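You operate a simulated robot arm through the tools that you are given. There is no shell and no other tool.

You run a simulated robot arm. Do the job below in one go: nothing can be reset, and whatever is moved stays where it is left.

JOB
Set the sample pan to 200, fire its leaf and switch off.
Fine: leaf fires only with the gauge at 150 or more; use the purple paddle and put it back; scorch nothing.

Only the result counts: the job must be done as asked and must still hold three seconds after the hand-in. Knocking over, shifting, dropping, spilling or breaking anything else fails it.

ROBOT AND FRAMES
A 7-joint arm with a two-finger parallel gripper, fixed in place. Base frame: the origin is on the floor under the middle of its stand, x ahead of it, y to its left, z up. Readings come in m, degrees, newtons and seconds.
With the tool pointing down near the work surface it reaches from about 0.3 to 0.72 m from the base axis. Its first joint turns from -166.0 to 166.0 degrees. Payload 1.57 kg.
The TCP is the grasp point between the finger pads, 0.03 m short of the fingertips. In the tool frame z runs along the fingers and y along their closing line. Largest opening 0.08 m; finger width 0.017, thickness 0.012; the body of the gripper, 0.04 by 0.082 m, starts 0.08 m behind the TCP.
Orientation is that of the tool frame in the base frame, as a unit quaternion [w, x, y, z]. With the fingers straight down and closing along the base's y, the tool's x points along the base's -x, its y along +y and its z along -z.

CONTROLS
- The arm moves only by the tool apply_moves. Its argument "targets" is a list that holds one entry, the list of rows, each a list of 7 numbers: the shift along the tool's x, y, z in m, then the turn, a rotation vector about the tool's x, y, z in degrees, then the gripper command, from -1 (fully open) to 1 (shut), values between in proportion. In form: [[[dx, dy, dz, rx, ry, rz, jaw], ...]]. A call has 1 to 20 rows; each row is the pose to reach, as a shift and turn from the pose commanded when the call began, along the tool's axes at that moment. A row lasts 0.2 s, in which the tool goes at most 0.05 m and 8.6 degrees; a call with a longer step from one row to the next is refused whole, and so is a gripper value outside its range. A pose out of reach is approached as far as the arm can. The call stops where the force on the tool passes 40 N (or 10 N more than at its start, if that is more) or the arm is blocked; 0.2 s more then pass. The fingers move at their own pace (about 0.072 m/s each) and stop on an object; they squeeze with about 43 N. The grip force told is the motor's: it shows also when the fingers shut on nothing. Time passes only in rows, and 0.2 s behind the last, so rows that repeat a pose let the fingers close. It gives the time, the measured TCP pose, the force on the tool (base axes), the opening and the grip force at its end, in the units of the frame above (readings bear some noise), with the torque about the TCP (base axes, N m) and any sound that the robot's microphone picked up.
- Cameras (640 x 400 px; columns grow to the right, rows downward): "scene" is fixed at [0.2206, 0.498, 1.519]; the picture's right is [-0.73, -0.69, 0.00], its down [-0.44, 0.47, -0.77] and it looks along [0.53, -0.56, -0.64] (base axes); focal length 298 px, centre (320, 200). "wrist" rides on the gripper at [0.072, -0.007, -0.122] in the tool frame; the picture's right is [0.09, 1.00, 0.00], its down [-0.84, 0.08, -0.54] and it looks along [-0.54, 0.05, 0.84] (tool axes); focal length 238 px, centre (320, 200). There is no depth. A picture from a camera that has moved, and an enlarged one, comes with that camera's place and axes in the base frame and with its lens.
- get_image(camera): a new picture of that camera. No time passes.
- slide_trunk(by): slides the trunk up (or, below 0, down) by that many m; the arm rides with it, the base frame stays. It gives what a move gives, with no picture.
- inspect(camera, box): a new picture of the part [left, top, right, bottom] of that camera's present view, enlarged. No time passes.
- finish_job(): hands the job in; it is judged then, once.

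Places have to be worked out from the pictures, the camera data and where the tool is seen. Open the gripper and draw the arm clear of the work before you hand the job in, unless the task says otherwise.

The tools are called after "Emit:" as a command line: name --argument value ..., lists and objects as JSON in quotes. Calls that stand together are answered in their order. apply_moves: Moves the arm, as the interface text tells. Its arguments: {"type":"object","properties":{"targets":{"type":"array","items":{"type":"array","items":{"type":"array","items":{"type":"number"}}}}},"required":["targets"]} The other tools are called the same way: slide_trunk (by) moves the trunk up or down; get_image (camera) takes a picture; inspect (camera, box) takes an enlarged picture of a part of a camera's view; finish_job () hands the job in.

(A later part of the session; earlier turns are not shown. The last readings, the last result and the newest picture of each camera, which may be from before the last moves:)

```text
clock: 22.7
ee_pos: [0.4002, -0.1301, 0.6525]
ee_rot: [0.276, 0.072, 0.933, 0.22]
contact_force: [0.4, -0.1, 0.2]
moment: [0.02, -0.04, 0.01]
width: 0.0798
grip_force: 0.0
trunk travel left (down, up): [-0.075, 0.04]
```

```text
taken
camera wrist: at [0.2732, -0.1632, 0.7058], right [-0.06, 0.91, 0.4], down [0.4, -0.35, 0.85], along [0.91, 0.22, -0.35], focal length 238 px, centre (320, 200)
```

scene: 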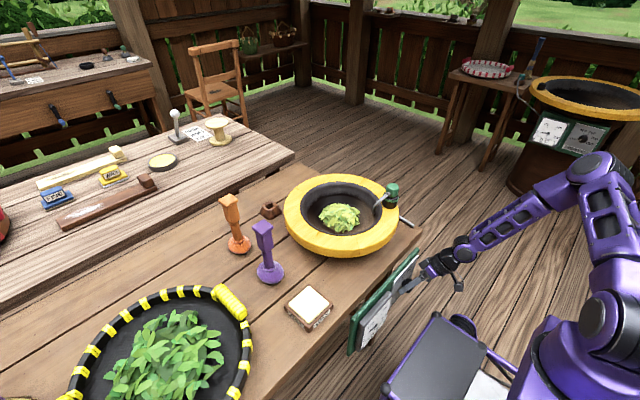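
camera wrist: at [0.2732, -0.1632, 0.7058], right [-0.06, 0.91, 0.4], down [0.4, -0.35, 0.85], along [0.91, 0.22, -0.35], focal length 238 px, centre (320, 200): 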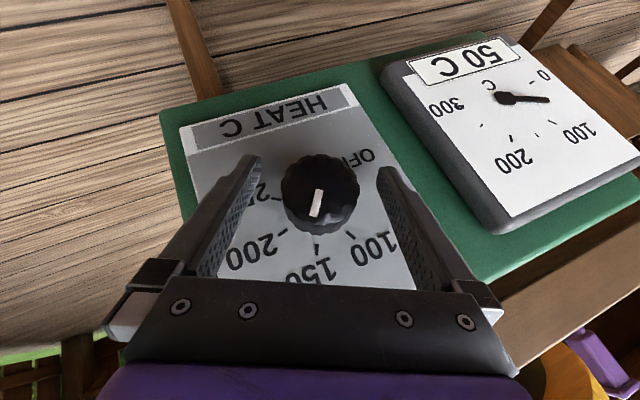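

The pointer is at about +35–39° (near 155–165) and the gauge still shows 50. I roll back to -25° open, grip, and turn about 34° more.

Emit:
apply_moves --targets '[[[0, 0, 0, 6.29, 0, -4.08, -1], [0, 0, 0, 12.58, 0, -8.16, -1], [0, 0, 0, 18.88, 0, -12.24, -1], [0, 0, 0, 25.17, 0, -16.32, -1], [0, 0, 0, 31.46, 0, -20.4, -1], [0, 0, 0, 37.75, 0, -24.48, -1], [0, 0, 0, 43.63, 0, -28.29, -1], [0, 0, 0, 43.63, 0, -28.29, 1], [0, 0, 0, 43.63, 0, -28.29, 1], [0, 0, 0, 43.63, 0, -28.29, 1], [0, 0, 0, 37.34, 0, -24.21, 1], [0, 0, 0, 31.04, 0, -20.13, 1], [0, 0, 0, 24.75, 0, -16.05, 1], [0, 0, 0, 18.46, 0, -11.97, 1], [0, 0, 0, 15.1, 0, -9.79, 1]]]'

Emit:
get_image --camera "wrist"

Emit:
inspect --camera "wrist" --box '[200, 120, 440, 290]'

```text
clock: 25.9
ee_pos: [0.3994, -0.1305, 0.6515]
ee_rot: [0.282, 0.028, 0.956, 0.072]
contact_force: [-3.2, 1.3, 3.1]
moment: [-0.01, 0.06, 0.14]
width: 0.0456
grip_force: 45.0
trunk travel left (down, up): [-0.075, 0.04]
```

```text
taken
camera wrist: at [0.2731, -0.1449, 0.7139], right [-0.06, 0.99, 0.1], down [0.41, -0.07, 0.91], along [0.91, 0.1, -0.4], focal length 238 px, centre (320, 200)
```

wrist: 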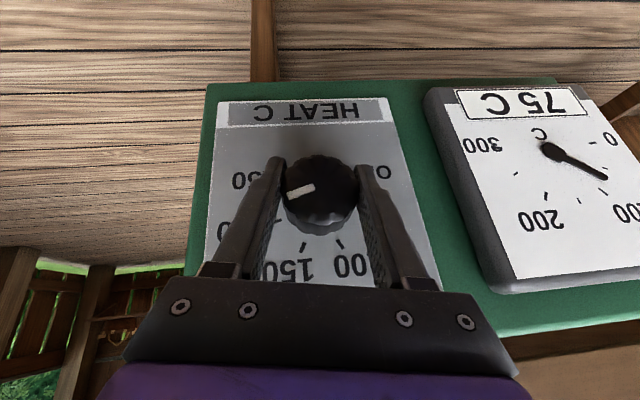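

```text
2.35 times, centred on (320, 205) of wrist
camera zoom: at [0.2731, -0.1449, 0.7139], right [-0.06, 0.99, 0.1], down [0.41, -0.07, 0.91], along [0.91, 0.1, -0.4], focal length 561 px, centre (320, 188)
```

zoom: 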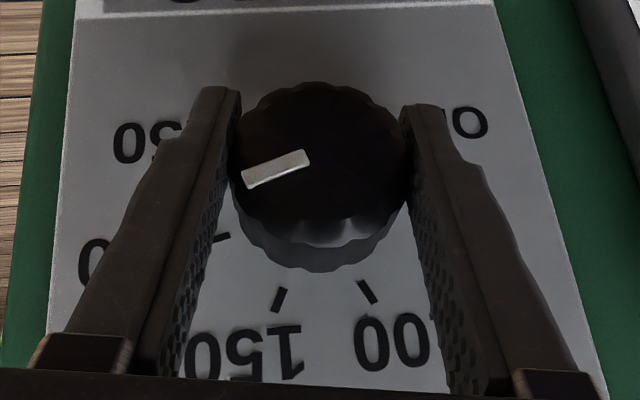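

The gauge reads 75 C and the pointer looks within a few degrees of 200. I open and back off along the tool axis to read the dial unobstructed.

Emit:
apply_moves --targets '[[[0, 0, 0, 0, 0, 0, -1], [0, 0, 0, 0, 0, 0, -1], [0, 0, -0.04, 0, 0, 0, -1], [0, 0, -0.07, 0, 0, 0, -1]]]'

Emit:
get_image --camera "wrist"

Emit:
inspect --camera "wrist" --box '[230, 80, 410, 220]'

```text
clock: 26.9
ee_pos: [0.3631, -0.1381, 0.7099]
ee_rot: [0.281, 0.027, 0.957, 0.072]
contact_force: [-0.4, 0.1, 0.7]
moment: [0.0, 0.0, 0.01]
width: 0.0801
grip_force: 0.0
trunk travel left (down, up): [-0.075, 0.04]
```

```text
taken
camera wrist: at [0.236, -0.153, 0.7722], right [-0.06, 0.99, 0.1], down [0.41, -0.07, 0.91], along [0.91, 0.1, -0.4], focal length 238 px, centre (320, 200)
```

wrist: 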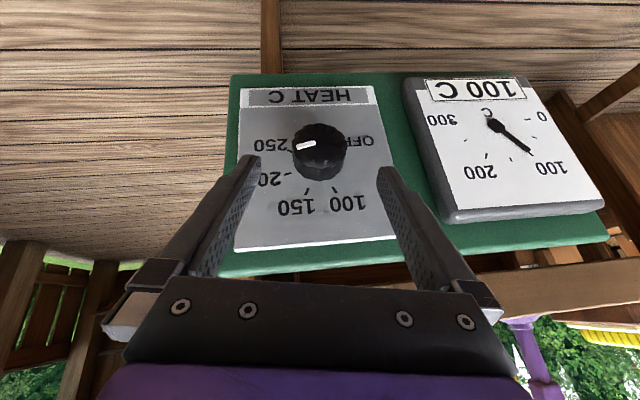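

```text
2.86 times, centred on (320, 150) of wrist
camera zoom: at [0.236, -0.153, 0.7722], right [-0.06, 0.99, 0.1], down [0.41, -0.07, 0.91], along [0.91, 0.1, -0.4], focal length 681 px, centre (320, 343)
```

zoom: 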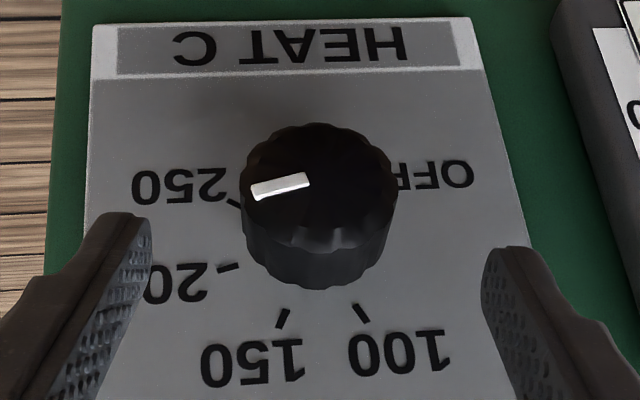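

The pointer lines up with the 200 tick (parallel, within about 2°) and the gauge has already reached 100 C. I go straight up and over to hover above the purple paddle.

Emit:
apply_moves --targets '[[[-0.0257, 0.0072, -0.0399, 0, 0, 0, -1], [-0.0515, 0.0145, -0.0798, 0, 0, 0, -1], [-0.0773, 0.0268, -0.1199, 1.54, 2.6, -0.77, -1], [-0.1021, 0.0439, -0.1585, 3.08, 5.19, -1.54, -1], [-0.1292, 0.0655, -0.1914, 4.63, 7.79, -2.3, -1], [-0.161, 0.0964, -0.2133, 6.17, 10.38, -3.07, -1], [-0.1955, 0.1308, -0.221, 7.71, 12.98, -3.84, -1], [-0.2299, 0.1639, -0.2192, 7.71, 12.98, -3.84, -1], [-0.26, 0.2009, -0.2111, 7.71, 12.98, -3.84, -1], [-0.2874, 0.2392, -0.1985, 7.71, 12.98, -3.84, -1], [-0.3121, 0.2767, -0.1818, 7.71, 12.98, -3.84, -1], [-0.3386, 0.3105, -0.1586, 7.71, 12.98, -3.84, -1], [-0.3669, 0.3423, -0.1345, 7.71, 12.98, -3.84, -1], [-0.3952, 0.3741, -0.1105, 7.71, 12.98, -3.84, -1], [-0.4187, 0.402, -0.0902, 7.71, 12.98, -3.84, -1], [-0.4213, 0.4084, -0.0778, 7.71, 12.98, -3.84, -1]]]'

Emit:
get_image --camera "wrist"

Emit:
inspect --camera "scene" --box '[340, 270, 400, 360]'

```text
clock: 30.3
ee_pos: [0.6792, 0.2148, 1.0632]
ee_rot: [0.172, 0.008, 0.985, 0.0]
contact_force: [-0.2, -0.1, 0.6]
moment: [0.01, 0.0, 0.01]
width: 0.0802
grip_force: 0.0
trunk travel left (down, up): [-0.075, 0.04]
```

```text
taken
camera wrist: at [0.5697, 0.2097, 1.1528], right [-0.07, 1.0, -0.03], down [0.61, 0.07, 0.79], along [0.79, 0.04, -0.61], focal length 238 px, centre (320, 200)
```

wrist: 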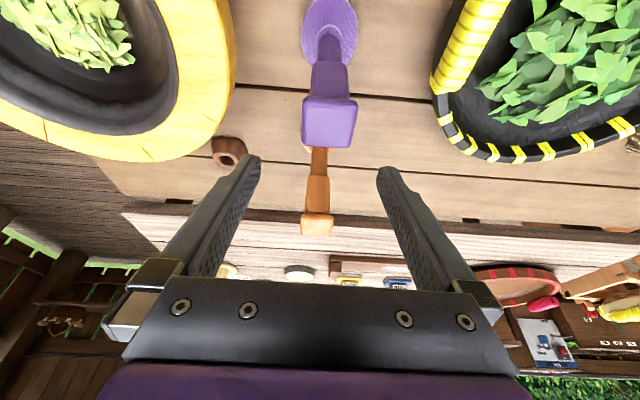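

```text
4.44 times, centred on (370, 315) of scene
camera zoom: at [0.2206, 0.498, 1.519], right [-0.73, -0.69, 0.0], down [-0.44, 0.47, -0.77], along [0.53, -0.56, -0.64], focal length 1326 px, centre (98, -311)
```

zoom: 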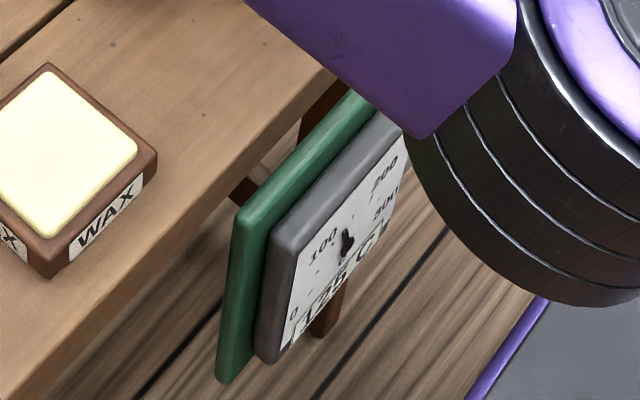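

The gauge shows 125 C in the scene view; the paddle's handle is about 5 mm to the +y side of my line. I correct, lower to z ≈ 0.962 and close on the handle.

Emit:
apply_moves --targets '[[[0.0038, 0.005, -0.0014, 0, 0, 0, -1], [0.0153, 0.005, 0.0302, 0, 0, 0, -1], [0.0268, 0.005, 0.0618, 0, 0, 0, -1], [0.0383, 0.005, 0.0936, 0, 0, 0, -1], [0.0383, 0.005, 0.0936, 0, 0, 0, 1], [0.0383, 0.005, 0.0936, 0, 0, 0, 1], [0.0383, 0.005, 0.0936, 0, 0, 0, 1]]]'

Emit:
get_image --camera "wrist"

Emit:
inspect --camera "scene" --box '[200, 150, 420, 360]'

```text
clock: 31.9
ee_pos: [0.675, 0.2212, 0.9623]
ee_rot: [0.173, 0.006, 0.985, 0.0]
contact_force: [0.3, -0.9, -0.7]
moment: [0.04, -0.06, -0.02]
width: 0.0409
grip_force: 42.8
trunk travel left (down, up): [-0.075, 0.04]
```

```text
taken
camera wrist: at [0.5651, 0.2158, 1.0522], right [-0.07, 1.0, -0.03], down [0.6, 0.07, 0.79], along [0.79, 0.04, -0.61], focal length 238 px, centre (320, 200)
```

wrist: 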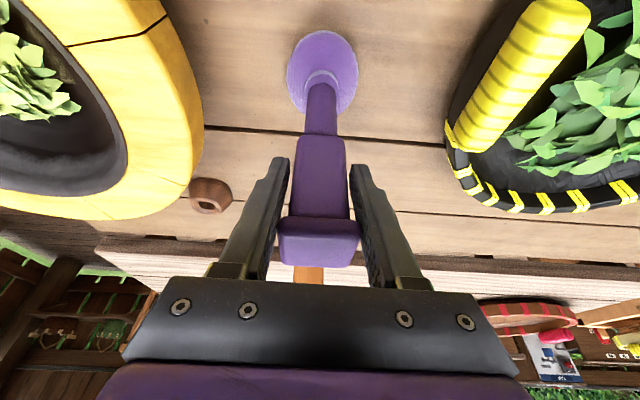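

```text
1.90 times, centred on (310, 255) of scene
camera zoom: at [0.2206, 0.498, 1.519], right [-0.73, -0.69, 0.0], down [-0.44, 0.47, -0.77], along [0.53, -0.56, -0.64], focal length 568 px, centre (339, 95)
```

zoom: 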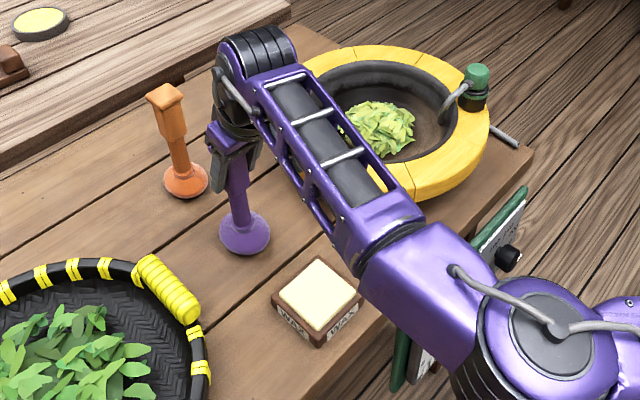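

The handle is gripped (41 mm) with the paddle upright; its home pose is TCP (0.675, 0.2212, 0.9623). I lift it and carry it over the ring to above the leaf.

Emit:
apply_moves --targets '[[[-0.0154, 0, -0.0423, 0, 0, 0, 1], [-0.0308, 0, -0.0846, 0, 0, 0, 1], [-0.04, -0.03, -0.1185, 0, 0, 0, 1], [-0.0432, -0.075, -0.1333, 0, 0, 0, 1], [-0.0413, -0.123, -0.134, 0, 0, 0, 1], [-0.0394, -0.171, -0.1347, 0, 0, 0, 1], [-0.0376, -0.219, -0.1354, 0, 0, 0, 1], [-0.0366, -0.267, -0.1357, 0, 0, 0, 1], [-0.0332, -0.285, -0.1263, 0, 0, 0, 1]]]'

Emit:
get_image --camera "wrist"

Emit:
inspect --camera "scene" --box '[240, 120, 430, 260]'

Emit:
inspect --camera "scene" --box '[340, 270, 400, 360]'

```text
clock: 33.9
ee_pos: [0.6585, -0.065, 1.0911]
ee_rot: [0.172, 0.007, 0.985, 0.0]
contact_force: [-0.4, 0.1, -4.8]
moment: [-0.04, -0.02, 0.0]
width: 0.0408
grip_force: 43.2
trunk travel left (down, up): [-0.075, 0.04]
```

```text
taken
camera wrist: at [0.5501, -0.0705, 1.1808], right [-0.07, 1.0, -0.03], down [0.6, 0.07, 0.79], along [0.79, 0.04, -0.61], focal length 238 px, centre (320, 200)
```

wrist: 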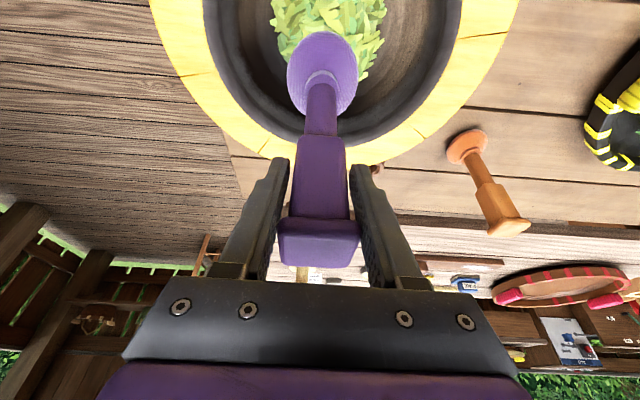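

```text
2.86 times, centred on (335, 190) of scene
camera zoom: at [0.2206, 0.498, 1.519], right [-0.73, -0.69, 0.0], down [-0.44, 0.47, -0.77], along [0.53, -0.56, -0.64], focal length 853 px, centre (277, 229)
```

zoom: 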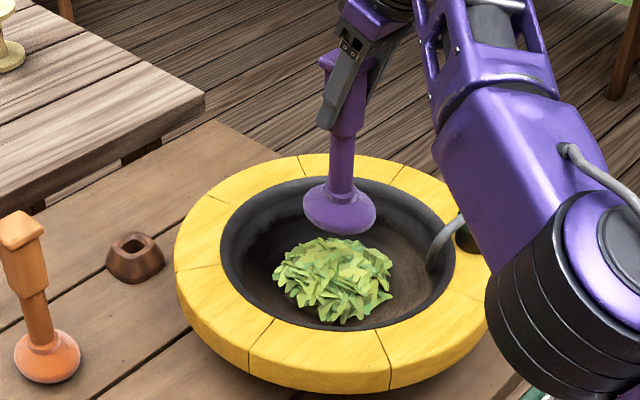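

```text
4.44 times, centred on (370, 315) of scene
camera zoom: at [0.2206, 0.498, 1.519], right [-0.73, -0.69, 0.0], down [-0.44, 0.47, -0.77], along [0.53, -0.56, -0.64], focal length 1326 px, centre (98, -311)
```

zoom: 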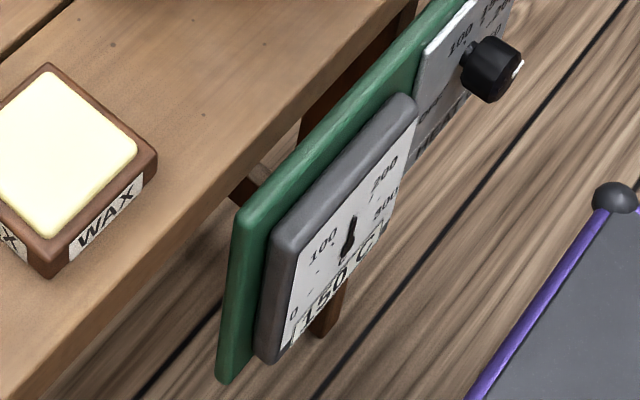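

The gauge reads 150 C and the paddle hangs over the leaf. I lower it into the leaf, to a bottom height of about 0.845, and check the contact force.

Emit:
apply_moves --targets '[[[0.0144, 0, 0.0395, 0, 0, 0, 1], [0.0287, 0, 0.079, 0, 0, 0, 1]]]'

Emit:
inspect --camera "scene" --box '[240, 120, 430, 260]'

Emit:
inspect --camera "wrist" --box '[200, 0, 480, 170]'

```text
clock: 34.5
ee_pos: [0.6587, -0.0618, 1.0072]
ee_rot: [0.171, 0.007, 0.985, 0.001]
contact_force: [-0.3, -0.5, -3.0]
moment: [0.0, 0.0, -0.03]
width: 0.0411
grip_force: 43.2
trunk travel left (down, up): [-0.075, 0.04]
```

```text
2.86 times, centred on (335, 190) of scene
camera zoom: at [0.2206, 0.498, 1.519], right [-0.73, -0.69, 0.0], down [-0.44, 0.47, -0.77], along [0.53, -0.56, -0.64], focal length 853 px, centre (277, 229)
```

zoom: 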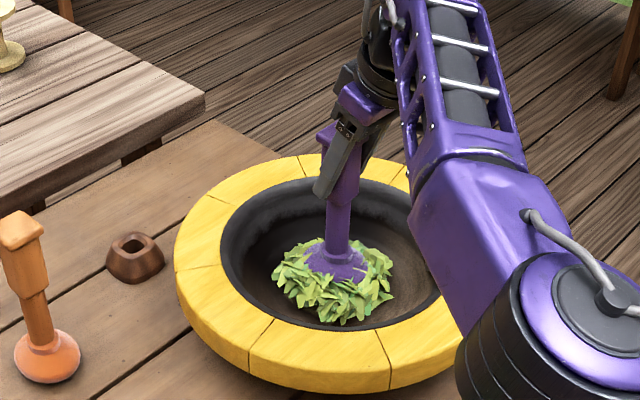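

```text
2.29 times, centred on (340, 85) of wrist
camera zoom: at [0.549, -0.0692, 1.0976], right [-0.07, 1.0, -0.03], down [0.6, 0.07, 0.79], along [0.79, 0.04, -0.61], focal length 545 px, centre (274, 463)
```

zoom: 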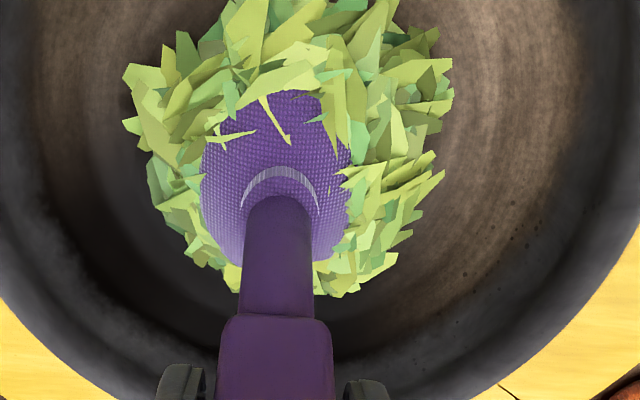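

The paddle head is inside the leaf with almost no contact force. I stir one circle of 3 cm radius at slightly lower height, then look at the leaf and gauge.

Emit:
apply_moves --targets '[[[-0.0261, 0, 0.0159, 0, 0, 0, 1], [-0.0176, 0.021, 0.0128, 0, 0, 0, 1], [0.0021, 0.03, 0.0056, 0, 0, 0, 1], [0.0218, 0.021, -0.0016, 0, 0, 0, 1], [0.0303, 0, -0.0047, 0, 0, 0, 1], [0.0218, -0.021, -0.0016, 0, 0, 0, 1], [0.0021, -0.03, 0.0056, 0, 0, 0, 1], [-0.0176, -0.021, 0.0128, 0, 0, 0, 1], [-0.0261, 0, 0.0159, 0, 0, 0, 1], [0.0021, 0, 0.0056, 0, 0, 0, 1]]]'

Emit:
inspect --camera "scene" --box '[240, 120, 430, 260]'

Emit:
inspect --camera "wrist" --box '[200, 0, 480, 170]'

Emit:
inspect --camera "scene" --box '[340, 270, 400, 360]'

```text
clock: 36.7
ee_pos: [0.6593, -0.063, 1.0011]
ee_rot: [0.172, 0.006, 0.985, 0.001]
contact_force: [-0.5, 0.0, -5.0]
moment: [0.01, 0.02, -0.01]
width: 0.041
grip_force: 43.1
trunk travel left (down, up): [-0.075, 0.04]
```

```text
2.86 times, centred on (335, 190) of scene
camera zoom: at [0.2206, 0.498, 1.519], right [-0.73, -0.69, 0.0], down [-0.44, 0.47, -0.77], along [0.53, -0.56, -0.64], focal length 853 px, centre (277, 229)
```

zoom: 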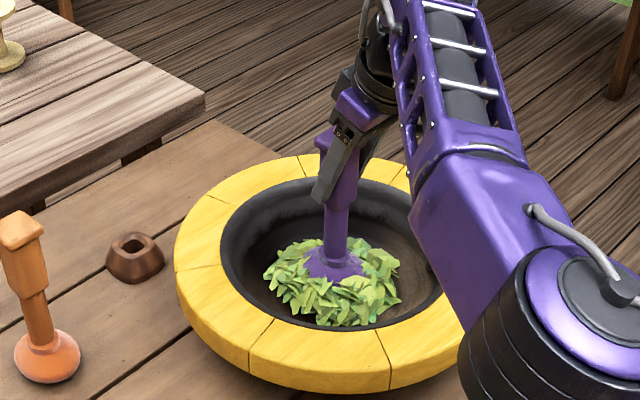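

```text
2.29 times, centred on (340, 85) of wrist
camera zoom: at [0.5511, -0.0692, 1.0908], right [-0.07, 1.0, -0.03], down [0.6, 0.07, 0.79], along [0.79, 0.04, -0.61], focal length 545 px, centre (274, 463)
```

zoom: 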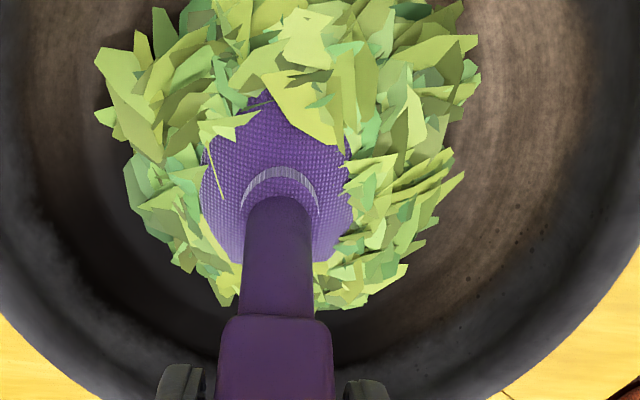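

```text
4.44 times, centred on (370, 315) of scene
camera zoom: at [0.2206, 0.498, 1.519], right [-0.73, -0.69, 0.0], down [-0.44, 0.47, -0.77], along [0.53, -0.56, -0.64], focal length 1326 px, centre (98, -311)
```

zoom: 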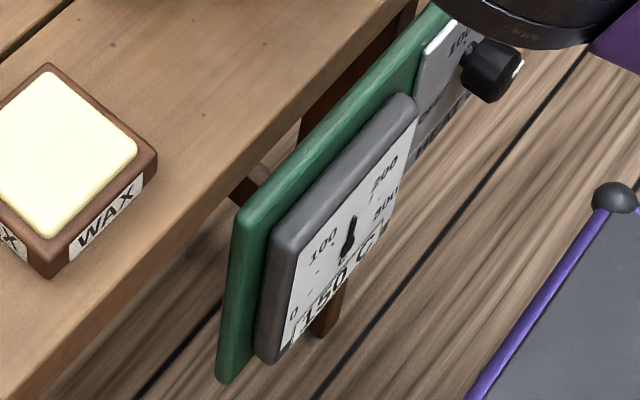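

The leaf has spread a little, with no contact against the pan floor; the gauge shows 150 C. I lower another 8 mm and stir another circle and a half, then check the colour.

Emit:
apply_moves --targets '[[[0.0027, 0, 0.0075, 0, 0, 0, 1], [-0.0255, 0, 0.0178, 0, 0, 0, 1], [-0.017, 0.021, 0.0147, 0, 0, 0, 1], [0.0027, 0.03, 0.0075, 0, 0, 0, 1], [0.0224, 0.021, 0.0003, 0, 0, 0, 1], [0.0309, 0, -0.0028, 0, 0, 0, 1], [0.0224, -0.021, 0.0003, 0, 0, 0, 1], [0.0027, -0.03, 0.0075, 0, 0, 0, 1], [-0.017, -0.021, 0.0147, 0, 0, 0, 1], [-0.0255, 0, 0.0178, 0, 0, 0, 1], [0.0027, 0, 0.0075, 0, 0, 0, 1]]]'

Emit:
inspect --camera "scene" --box '[240, 120, 430, 260]'

Emit:
inspect --camera "wrist" --box '[200, 0, 480, 170]'

Emit:
inspect --camera "scene" --box '[340, 270, 400, 360]'

```text
clock: 39.1
ee_pos: [0.6595, -0.0617, 0.9946]
ee_rot: [0.172, 0.006, 0.985, 0.002]
contact_force: [0.6, 1.6, 4.7]
moment: [0.41, -0.1, 0.02]
width: 0.0409
grip_force: 43.2
trunk travel left (down, up): [-0.075, 0.04]
```

```text
2.86 times, centred on (335, 190) of scene
camera zoom: at [0.2206, 0.498, 1.519], right [-0.73, -0.69, 0.0], down [-0.44, 0.47, -0.77], along [0.53, -0.56, -0.64], focal length 853 px, centre (277, 229)
```

zoom: 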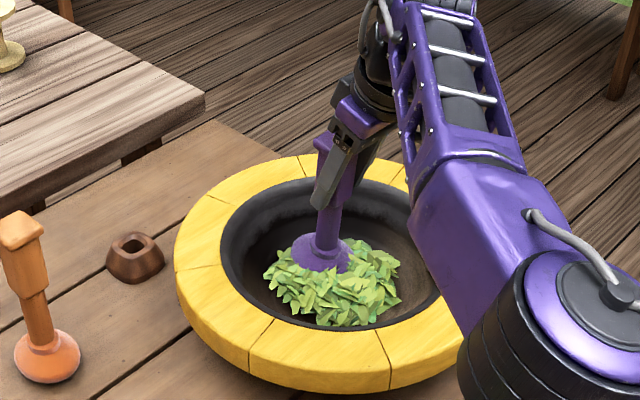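

```text
2.29 times, centred on (340, 85) of wrist
camera zoom: at [0.5504, -0.0677, 1.0834], right [-0.08, 1.0, -0.03], down [0.6, 0.07, 0.79], along [0.79, 0.04, -0.61], focal length 545 px, centre (274, 463)
```

zoom: 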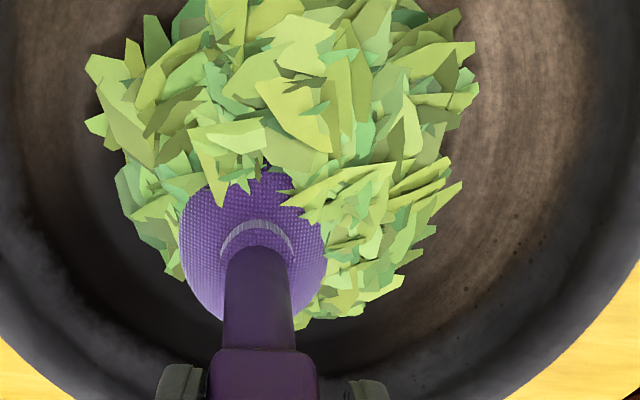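

```text
4.44 times, centred on (370, 315) of scene
camera zoom: at [0.2206, 0.498, 1.519], right [-0.73, -0.69, 0.0], down [-0.44, 0.47, -0.77], along [0.53, -0.56, -0.64], focal length 1326 px, centre (98, -311)
```

zoom: 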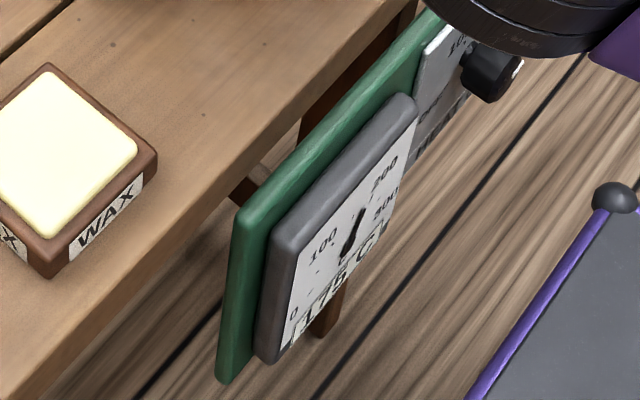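

The paddle touched the pan floor at the lower height and tilted a little in the grip (base dragged toward +x); the gauge now shows 175 C. I lift 12 mm off the floor, shift to keep the head over the leaf, and stir another circle there.

Emit:
apply_moves --targets '[[[-0.0041, 0, -0.0113, 0, 0, 0, 1], [0.0147, 0.005, -0.0181, 0, 0, 0, 1], [-0.0135, 0.005, -0.0078, 0, 0, 0, 1], [-0.005, 0.026, -0.0109, 0, 0, 0, 1], [0.0147, 0.035, -0.0181, 0, 0, 0, 1], [0.0344, 0.026, -0.0253, 0, 0, 0, 1], [0.0429, 0.005, -0.0284, 0, 0, 0, 1], [0.0344, -0.016, -0.0253, 0, 0, 0, 1], [0.0147, -0.025, -0.0181, 0, 0, 0, 1], [-0.005, -0.016, -0.0109, 0, 0, 0, 1], [0.0147, 0.005, -0.0181, 0, 0, 0, 1]]]'

Emit:
inspect --camera "scene" --box '[240, 120, 430, 260]'

Emit:
get_image --camera "wrist"

Emit:
inspect --camera "scene" --box '[340, 270, 400, 360]'

```text
clock: 41.5
ee_pos: [0.6393, -0.0585, 1.0046]
ee_rot: [0.171, 0.006, 0.985, 0.0]
contact_force: [-0.5, 0.2, -4.0]
moment: [0.04, 0.11, 0.01]
width: 0.0411
grip_force: 43.3
trunk travel left (down, up): [-0.075, 0.04]
```

```text
2.86 times, centred on (335, 190) of scene
camera zoom: at [0.2206, 0.498, 1.519], right [-0.73, -0.69, 0.0], down [-0.44, 0.47, -0.77], along [0.53, -0.56, -0.64], focal length 853 px, centre (277, 229)
```

zoom: 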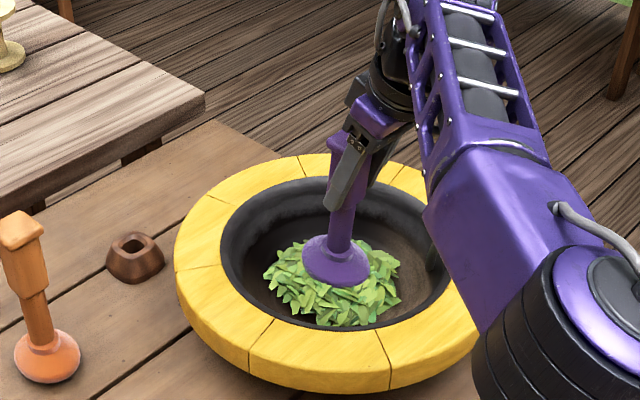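

```text
taken
camera wrist: at [0.53, -0.0636, 1.0949], right [-0.07, 1.0, -0.03], down [0.61, 0.07, 0.79], along [0.79, 0.04, -0.61], focal length 238 px, centre (320, 200)
```

wrist: 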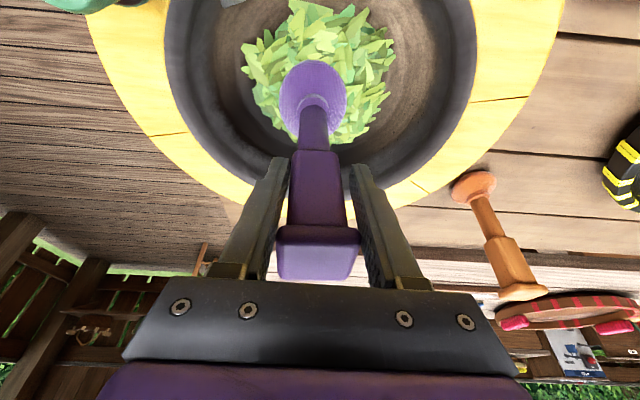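

```text
4.44 times, centred on (370, 315) of scene
camera zoom: at [0.2206, 0.498, 1.519], right [-0.73, -0.69, 0.0], down [-0.44, 0.47, -0.77], along [0.53, -0.56, -0.64], focal length 1326 px, centre (98, -311)
```

zoom: 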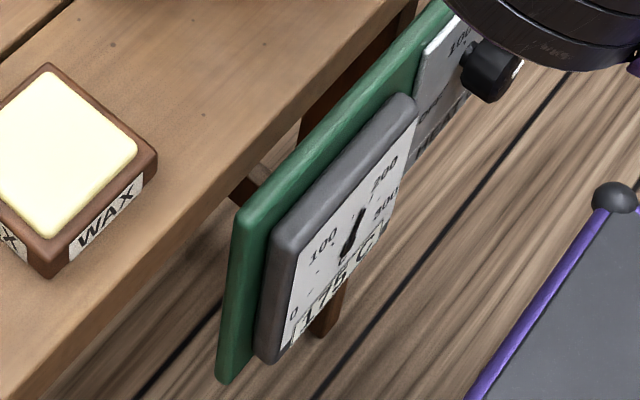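

The paddle slid up slightly in the grip; the gauge still reads 175. I compare the leaf closely.

Emit:
inspect --camera "scene" --box '[315, 195, 385, 245]'

Emit:
inspect --camera "wrist" --box '[220, 0, 420, 170]'

```text
8.00 times, centred on (350, 220) of scene
camera zoom: at [0.2206, 0.498, 1.519], right [-0.73, -0.69, 0.0], down [-0.44, 0.47, -0.77], along [0.53, -0.56, -0.64], focal length 2388 px, centre (80, 40)
```

zoom: 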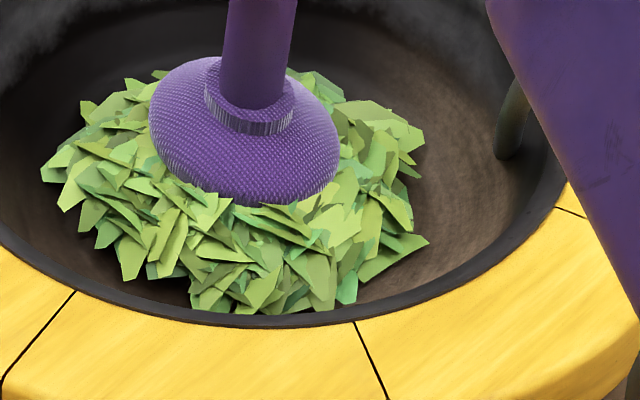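

```text
2.35 times, centred on (320, 85) of wrist
camera zoom: at [0.53, -0.0636, 1.0949], right [-0.07, 1.0, -0.03], down [0.61, 0.07, 0.79], along [0.79, 0.04, -0.61], focal length 561 px, centre (320, 471)
```

zoom: 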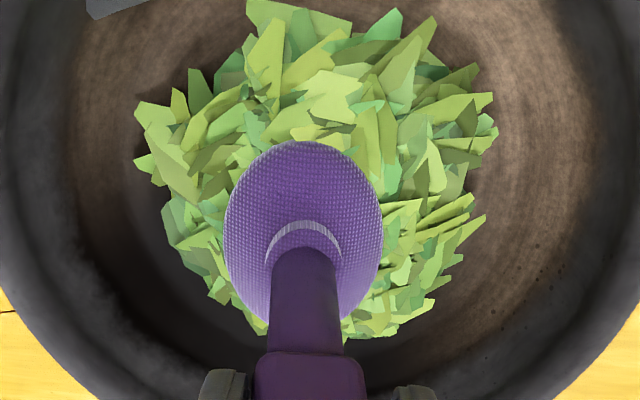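

The leaf is spread but no clear colour change yet. With the gauge safely at 175 I do two more circles of 3.5 cm radius in the leaf, 5 mm lower, keeping clear of the probe rod.

Emit:
apply_moves --targets '[[[0.0017, 0, 0.0047, 0, 0, 0, 1], [-0.0312, 0, 0.0167, 0, 0, 0, 1], [-0.0215, 0.0247, 0.0131, 0, 0, 0, 1], [0.0017, 0.035, 0.0047, 0, 0, 0, 1], [0.0249, 0.0247, -0.0037, 0, 0, 0, 1], [0.0346, 0, -0.0073, 0, 0, 0, 1], [0.0249, -0.0247, -0.0037, 0, 0, 0, 1], [0.0017, -0.035, 0.0047, 0, 0, 0, 1], [-0.0215, -0.0247, 0.0131, 0, 0, 0, 1], [-0.0312, 0, 0.0167, 0, 0, 0, 1], [-0.0215, 0.0247, 0.0131, 0, 0, 0, 1], [0.0017, 0.035, 0.0047, 0, 0, 0, 1], [0.0249, 0.0247, -0.0037, 0, 0, 0, 1], [0.0346, 0, -0.0073, 0, 0, 0, 1], [0.0249, -0.0247, -0.0037, 0, 0, 0, 1], [0.0017, -0.035, 0.0047, 0, 0, 0, 1], [-0.0215, -0.0247, 0.0131, 0, 0, 0, 1], [0.0017, 0, 0.0047, 0, 0, 0, 1]]]'

Emit:
inspect --camera "scene" --box '[315, 195, 385, 245]'

Emit:
inspect --camera "wrist" --box '[220, 0, 420, 170]'

Emit:
inspect --camera "scene" --box '[340, 270, 400, 360]'

```text
clock: 45.3
ee_pos: [0.6395, -0.0597, 0.9993]
ee_rot: [0.171, 0.007, 0.985, 0.0]
contact_force: [-0.1, -0.7, -3.9]
moment: [0.01, 0.12, 0.01]
width: 0.0411
grip_force: 43.4
trunk travel left (down, up): [-0.075, 0.04]
```

```text
8.00 times, centred on (350, 220) of scene
camera zoom: at [0.2206, 0.498, 1.519], right [-0.73, -0.69, 0.0], down [-0.44, 0.47, -0.77], along [0.53, -0.56, -0.64], focal length 2388 px, centre (80, 40)
```

zoom: 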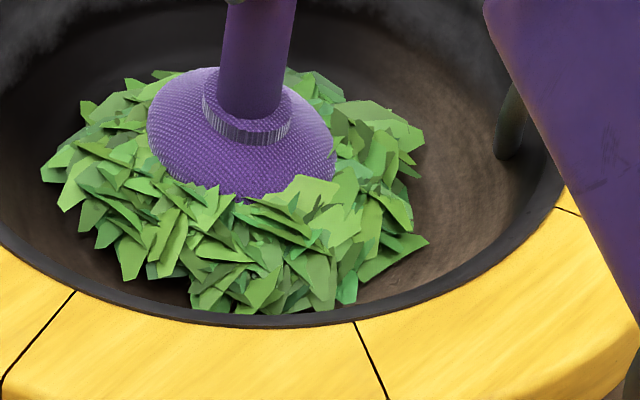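

```text
2.35 times, centred on (320, 85) of wrist
camera zoom: at [0.531, -0.0647, 1.0888], right [-0.07, 1.0, -0.03], down [0.61, 0.07, 0.79], along [0.79, 0.04, -0.61], focal length 561 px, centre (320, 471)
```

zoom: 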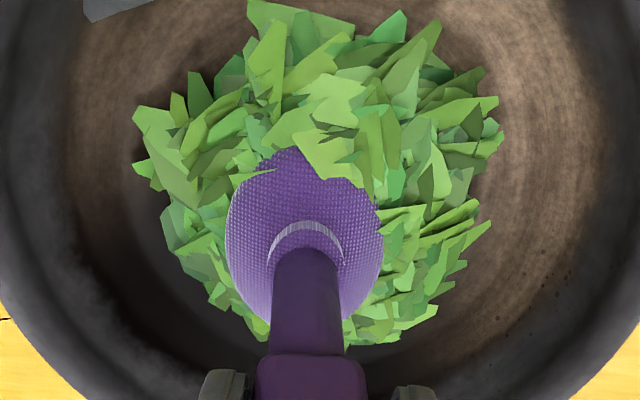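

```text
4.44 times, centred on (370, 315) of scene
camera zoom: at [0.2206, 0.498, 1.519], right [-0.73, -0.69, 0.0], down [-0.44, 0.47, -0.77], along [0.53, -0.56, -0.64], focal length 1326 px, centre (98, -311)
```

zoom: 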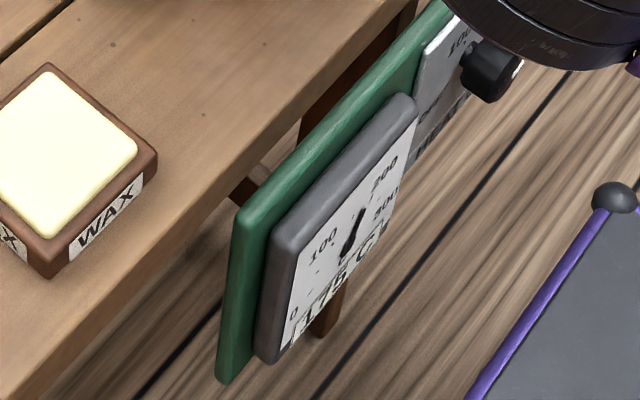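

The leaf has turned clearly greener with this stirring, so the firing is progressing; gauge still 175. I stir two more circles and compare again.

Emit:
apply_moves --targets '[[[-0.0329, 0, 0.012, 0, 0, 0, 1], [-0.0232, 0.0247, 0.0084, 0, 0, 0, 1], [0, 0.035, 0, 0, 0, 0, 1], [0.0232, 0.0247, -0.0084, 0, 0, 0, 1], [0.0329, 0, -0.012, 0, 0, 0, 1], [0.0232, -0.0247, -0.0084, 0, 0, 0, 1], [0, -0.035, 0, 0, 0, 0, 1], [-0.0232, -0.0247, 0.0084, 0, 0, 0, 1], [-0.0329, 0, 0.012, 0, 0, 0, 1], [0, 0, 0, 0, 0, 0, 1]]]'

Emit:
inspect --camera "scene" --box '[315, 195, 385, 245]'

Emit:
inspect --camera "wrist" --box '[220, 0, 420, 170]'

Emit:
inspect --camera "scene" --box '[340, 270, 400, 360]'

```text
clock: 47.5
ee_pos: [0.6407, -0.0574, 0.9987]
ee_rot: [0.172, 0.007, 0.985, 0.001]
contact_force: [-0.9, 0.0, -4.2]
moment: [0.03, 0.11, 0.01]
width: 0.0408
grip_force: 42.7
trunk travel left (down, up): [-0.075, 0.04]
```

```text
8.00 times, centred on (350, 220) of scene
camera zoom: at [0.2206, 0.498, 1.519], right [-0.73, -0.69, 0.0], down [-0.44, 0.47, -0.77], along [0.53, -0.56, -0.64], focal length 2388 px, centre (80, 40)
```

zoom: 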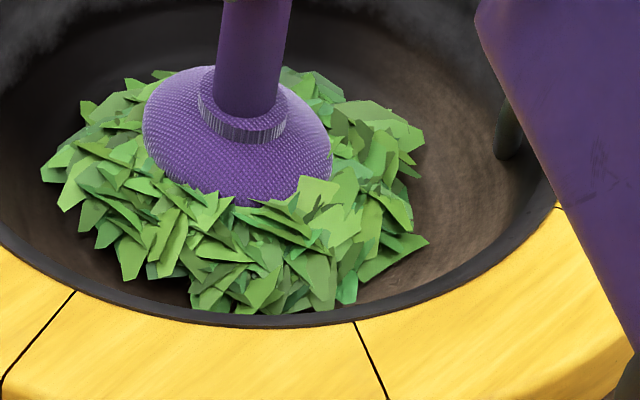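

```text
2.35 times, centred on (320, 85) of wrist
camera zoom: at [0.5317, -0.0635, 1.0899], right [-0.07, 1.0, -0.03], down [0.61, 0.07, 0.79], along [0.79, 0.04, -0.61], focal length 561 px, centre (320, 471)
```

zoom: 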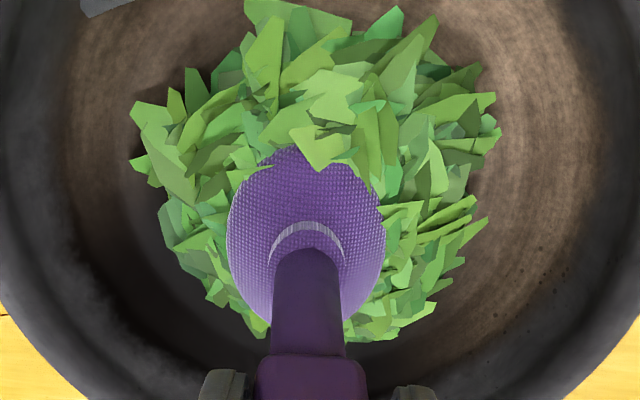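

```text
4.44 times, centred on (370, 315) of scene
camera zoom: at [0.2206, 0.498, 1.519], right [-0.73, -0.69, 0.0], down [-0.44, 0.47, -0.77], along [0.53, -0.56, -0.64], focal length 1326 px, centre (98, -311)
```

zoom: 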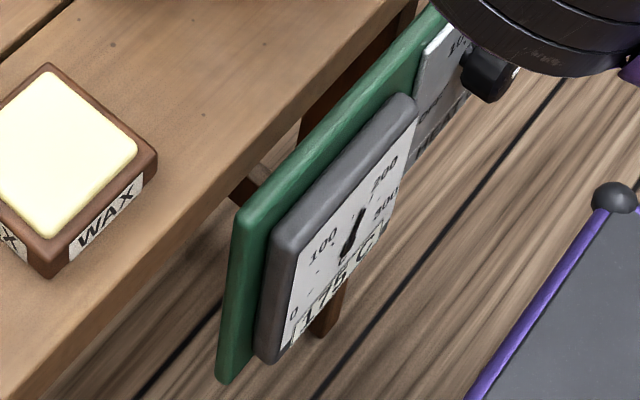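

The leaf colour matches the last look, so it appears fully fired (even green). I lift the paddle out and carry it back over the ring to hover above its home spot.

Emit:
apply_moves --targets '[[[-0.0164, 0, -0.0451, 0, 0, 0, 1], [-0.0308, 0.01, -0.0846, 0, 0, 0, 1], [-0.037, 0.05, -0.093, 0, 0, 0, 1], [-0.0417, 0.098, -0.0913, 0, 0, 0, 1], [-0.0483, 0.145, -0.0889, 0, 0, 0, 1], [-0.0549, 0.192, -0.0865, 0, 0, 0, 1], [-0.0598, 0.239, -0.0794, 0, 0, 0, 1], [-0.0581, 0.279, -0.0587, 0, 0, 0, 1]]]'

Emit:
get_image --camera "wrist"

Emit:
inspect --camera "scene" --box '[200, 130, 400, 300]'

Emit:
inspect --camera "scene" --box '[315, 195, 385, 245]'

```text
clock: 49.3
ee_pos: [0.6765, 0.2196, 1.0749]
ee_rot: [0.172, 0.006, 0.985, 0.0]
contact_force: [-0.1, -0.4, -3.1]
moment: [0.07, 0.08, -0.02]
width: 0.041
grip_force: 43.0
trunk travel left (down, up): [-0.075, 0.04]
```

```text
taken
camera wrist: at [0.5682, 0.2146, 1.1654], right [-0.07, 1.0, -0.03], down [0.61, 0.07, 0.79], along [0.79, 0.04, -0.61], focal length 238 px, centre (320, 200)
```

wrist: 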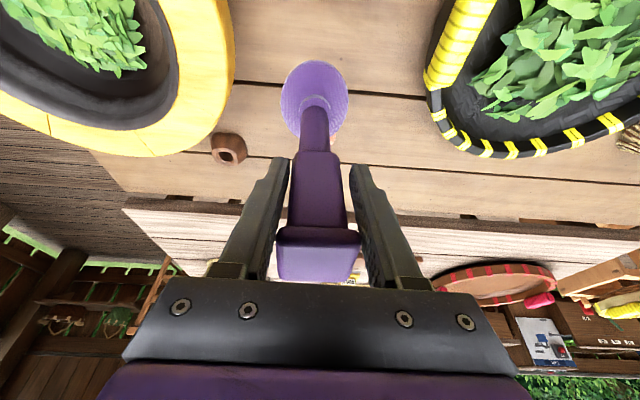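

```text
2.35 times, centred on (300, 215) of scene
camera zoom: at [0.2206, 0.498, 1.519], right [-0.73, -0.69, 0.0], down [-0.44, 0.47, -0.77], along [0.53, -0.56, -0.64], focal length 702 px, centre (367, 165)
```

zoom: 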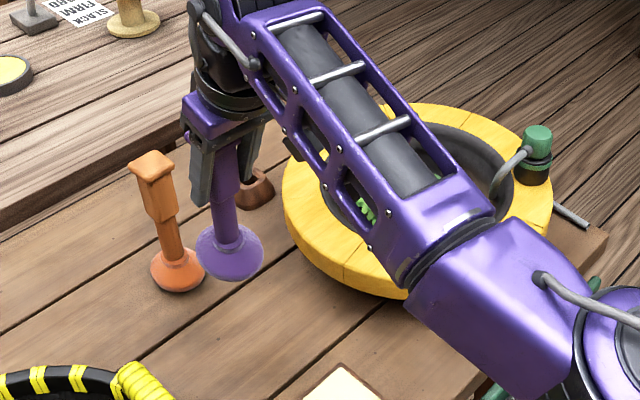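

```text
8.00 times, centred on (350, 220) of scene
camera zoom: at [0.2206, 0.498, 1.519], right [-0.73, -0.69, 0.0], down [-0.44, 0.47, -0.77], along [0.53, -0.56, -0.64], focal length 2388 px, centre (80, 40)
```

zoom: 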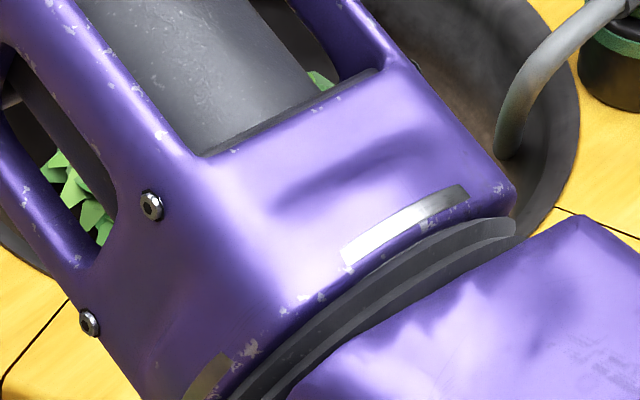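

The paddle has slid up about 1 cm and tilted about 7° (bottom toward +x) and a little toward -y. I counter-rotate the tool by those amounts while lowering to just above the bench at its home spot.

Emit:
apply_moves --targets '[[[0.0138, 0.0003, 0.0365, -0.8, 2.5, 0.3, 1], [0.0276, 0.0007, 0.073, -1.6, 5, 0.6, 1], [0.0414, 0.001, 0.1095, -2.4, 7.5, 0.9, 1]]]'

Emit:
get_image --camera "wrist"

Emit:
inspect --camera "scene" --box '[210, 180, 330, 300]'

Emit:
inspect --camera "scene" --box '[340, 270, 400, 360]'

```text
clock: 50.1
ee_pos: [0.6754, 0.2213, 0.9575]
ee_rot: [0.107, 0.011, 0.994, 0.023]
contact_force: [1.1, 0.1, -3.7]
moment: [-0.02, 0.03, 0.01]
width: 0.0409
grip_force: 42.6
trunk travel left (down, up): [-0.075, 0.04]
```

```text
taken
camera wrist: at [0.5788, 0.2108, 1.061], right [-0.07, 1.0, 0.03], down [0.7, 0.03, 0.71], along [0.71, 0.07, -0.7], focal length 238 px, centre (320, 200)
```

wrist: 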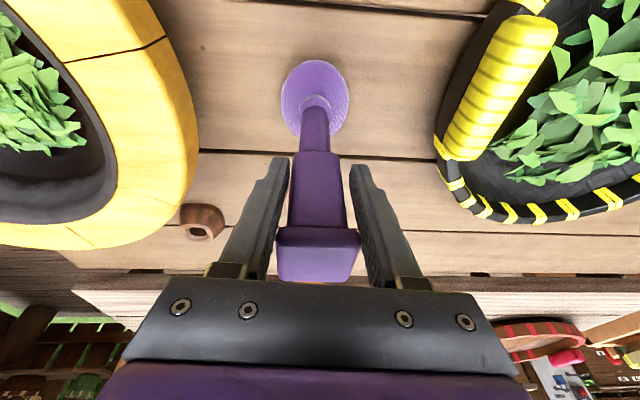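

```text
3.33 times, centred on (270, 240) of scene
camera zoom: at [0.2206, 0.498, 1.519], right [-0.73, -0.69, 0.0], down [-0.44, 0.47, -0.77], along [0.53, -0.56, -0.64], focal length 995 px, centre (487, 67)
```

zoom: 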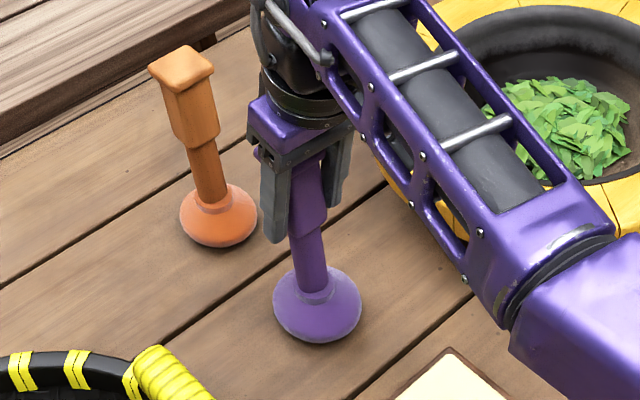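

```text
4.44 times, centred on (370, 315) of scene
camera zoom: at [0.2206, 0.498, 1.519], right [-0.73, -0.69, 0.0], down [-0.44, 0.47, -0.77], along [0.53, -0.56, -0.64], focal length 1326 px, centre (98, -311)
```

zoom: 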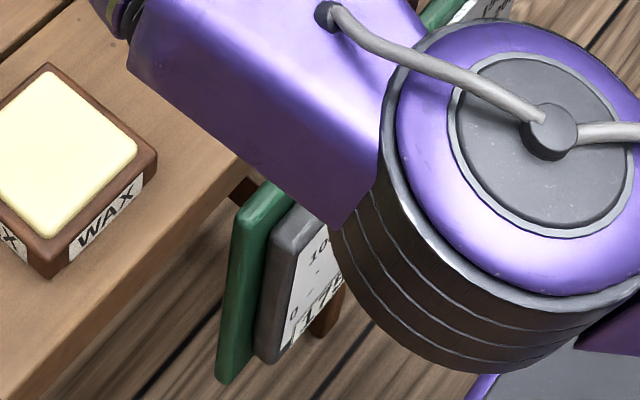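

The paddle stands vertical now and still hangs free just above the bench. I lower another 5 mm gently and read the contact force.

Emit:
apply_moves --targets '[[[0.0006, 0, 0.0029, 0, 0, 0, 1], [0.0011, 0, 0.0049, 0, 0, 0, 1]]]'

Emit:
inspect --camera "scene" --box '[210, 180, 330, 300]'

```text
clock: 50.7
ee_pos: [0.6754, 0.2211, 0.9578]
ee_rot: [0.11, 0.011, 0.994, 0.023]
contact_force: [-6.8, -1.1, 21.8]
moment: [-0.46, 0.21, -0.1]
width: 0.041
grip_force: 42.6
trunk travel left (down, up): [-0.075, 0.04]
```

```text
3.33 times, centred on (270, 240) of scene
camera zoom: at [0.2206, 0.498, 1.519], right [-0.73, -0.69, 0.0], down [-0.44, 0.47, -0.77], along [0.53, -0.56, -0.64], focal length 995 px, centre (487, 67)
```

zoom: 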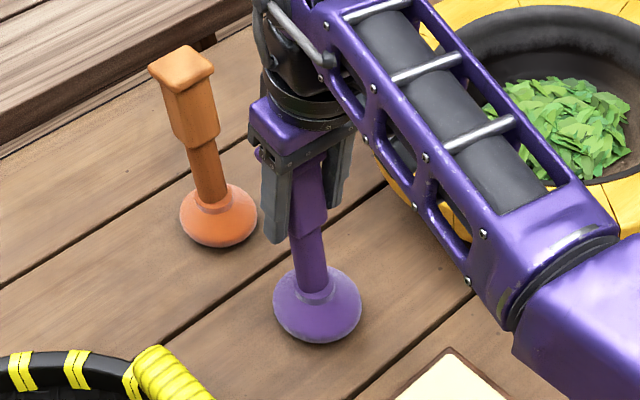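

The base is now pressing on the bench (about 25 N), so it stands. I relieve the push, open the fingers and lift straight up.

Emit:
apply_moves --targets '[[[-0.0009, 0, -0.0039, 0, 0, 0, 1], [-0.0009, 0, -0.0039, 0, 0, 0, -1], [-0.0009, 0, -0.0039, 0, 0, 0, -1], [-0.0009, 0, -0.0039, 0, 0, 0, -1], [-0.0094, 0, -0.043, 0, 0, 0, -1], [-0.0192, 0, -0.0879, 0, 0, 0, -1], [-0.0277, 0, -0.127, 0, 0, 0, -1]]]'

Emit:
get_image --camera "wrist"

Emit:
inspect --camera "scene" --box '[210, 180, 400, 360]'

```text
clock: 52.3
ee_pos: [0.6753, 0.2196, 1.0086]
ee_rot: [0.107, 0.01, 0.994, 0.023]
contact_force: [1.0, 0.1, -0.5]
moment: [0.01, -0.01, 0.03]
width: 0.08
grip_force: 0.1
out of reach, approached as far as the arm can: row 6, 7
trunk travel left (down, up): [-0.075, 0.04]
```

```text
taken
camera wrist: at [0.5789, 0.2091, 1.1121], right [-0.07, 1.0, 0.03], down [0.7, 0.03, 0.71], along [0.71, 0.07, -0.7], focal length 238 px, centre (320, 200)
```

wrist: 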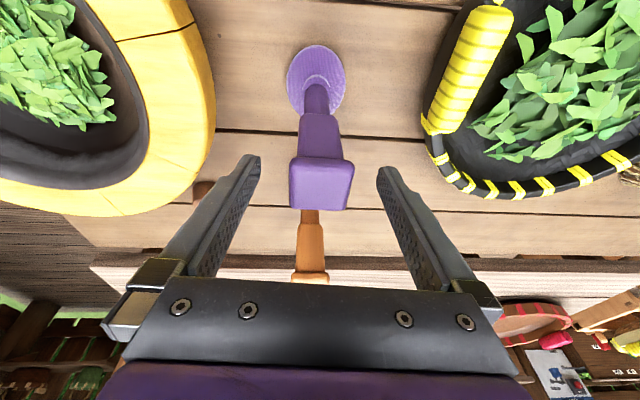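

```text
2.22 times, centred on (305, 270) of scene
camera zoom: at [0.2206, 0.498, 1.519], right [-0.73, -0.69, 0.0], down [-0.44, 0.47, -0.77], along [0.53, -0.56, -0.64], focal length 663 px, centre (353, 44)
```

zoom: 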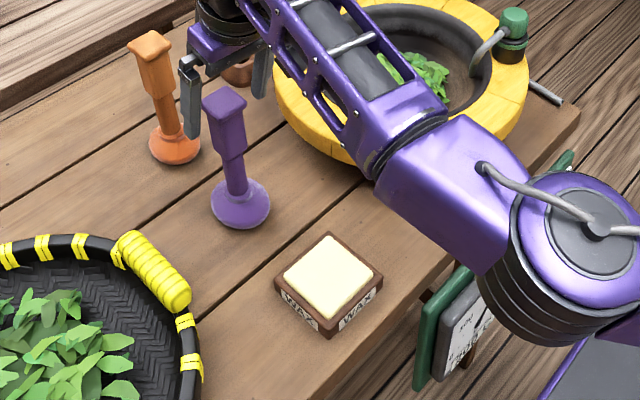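

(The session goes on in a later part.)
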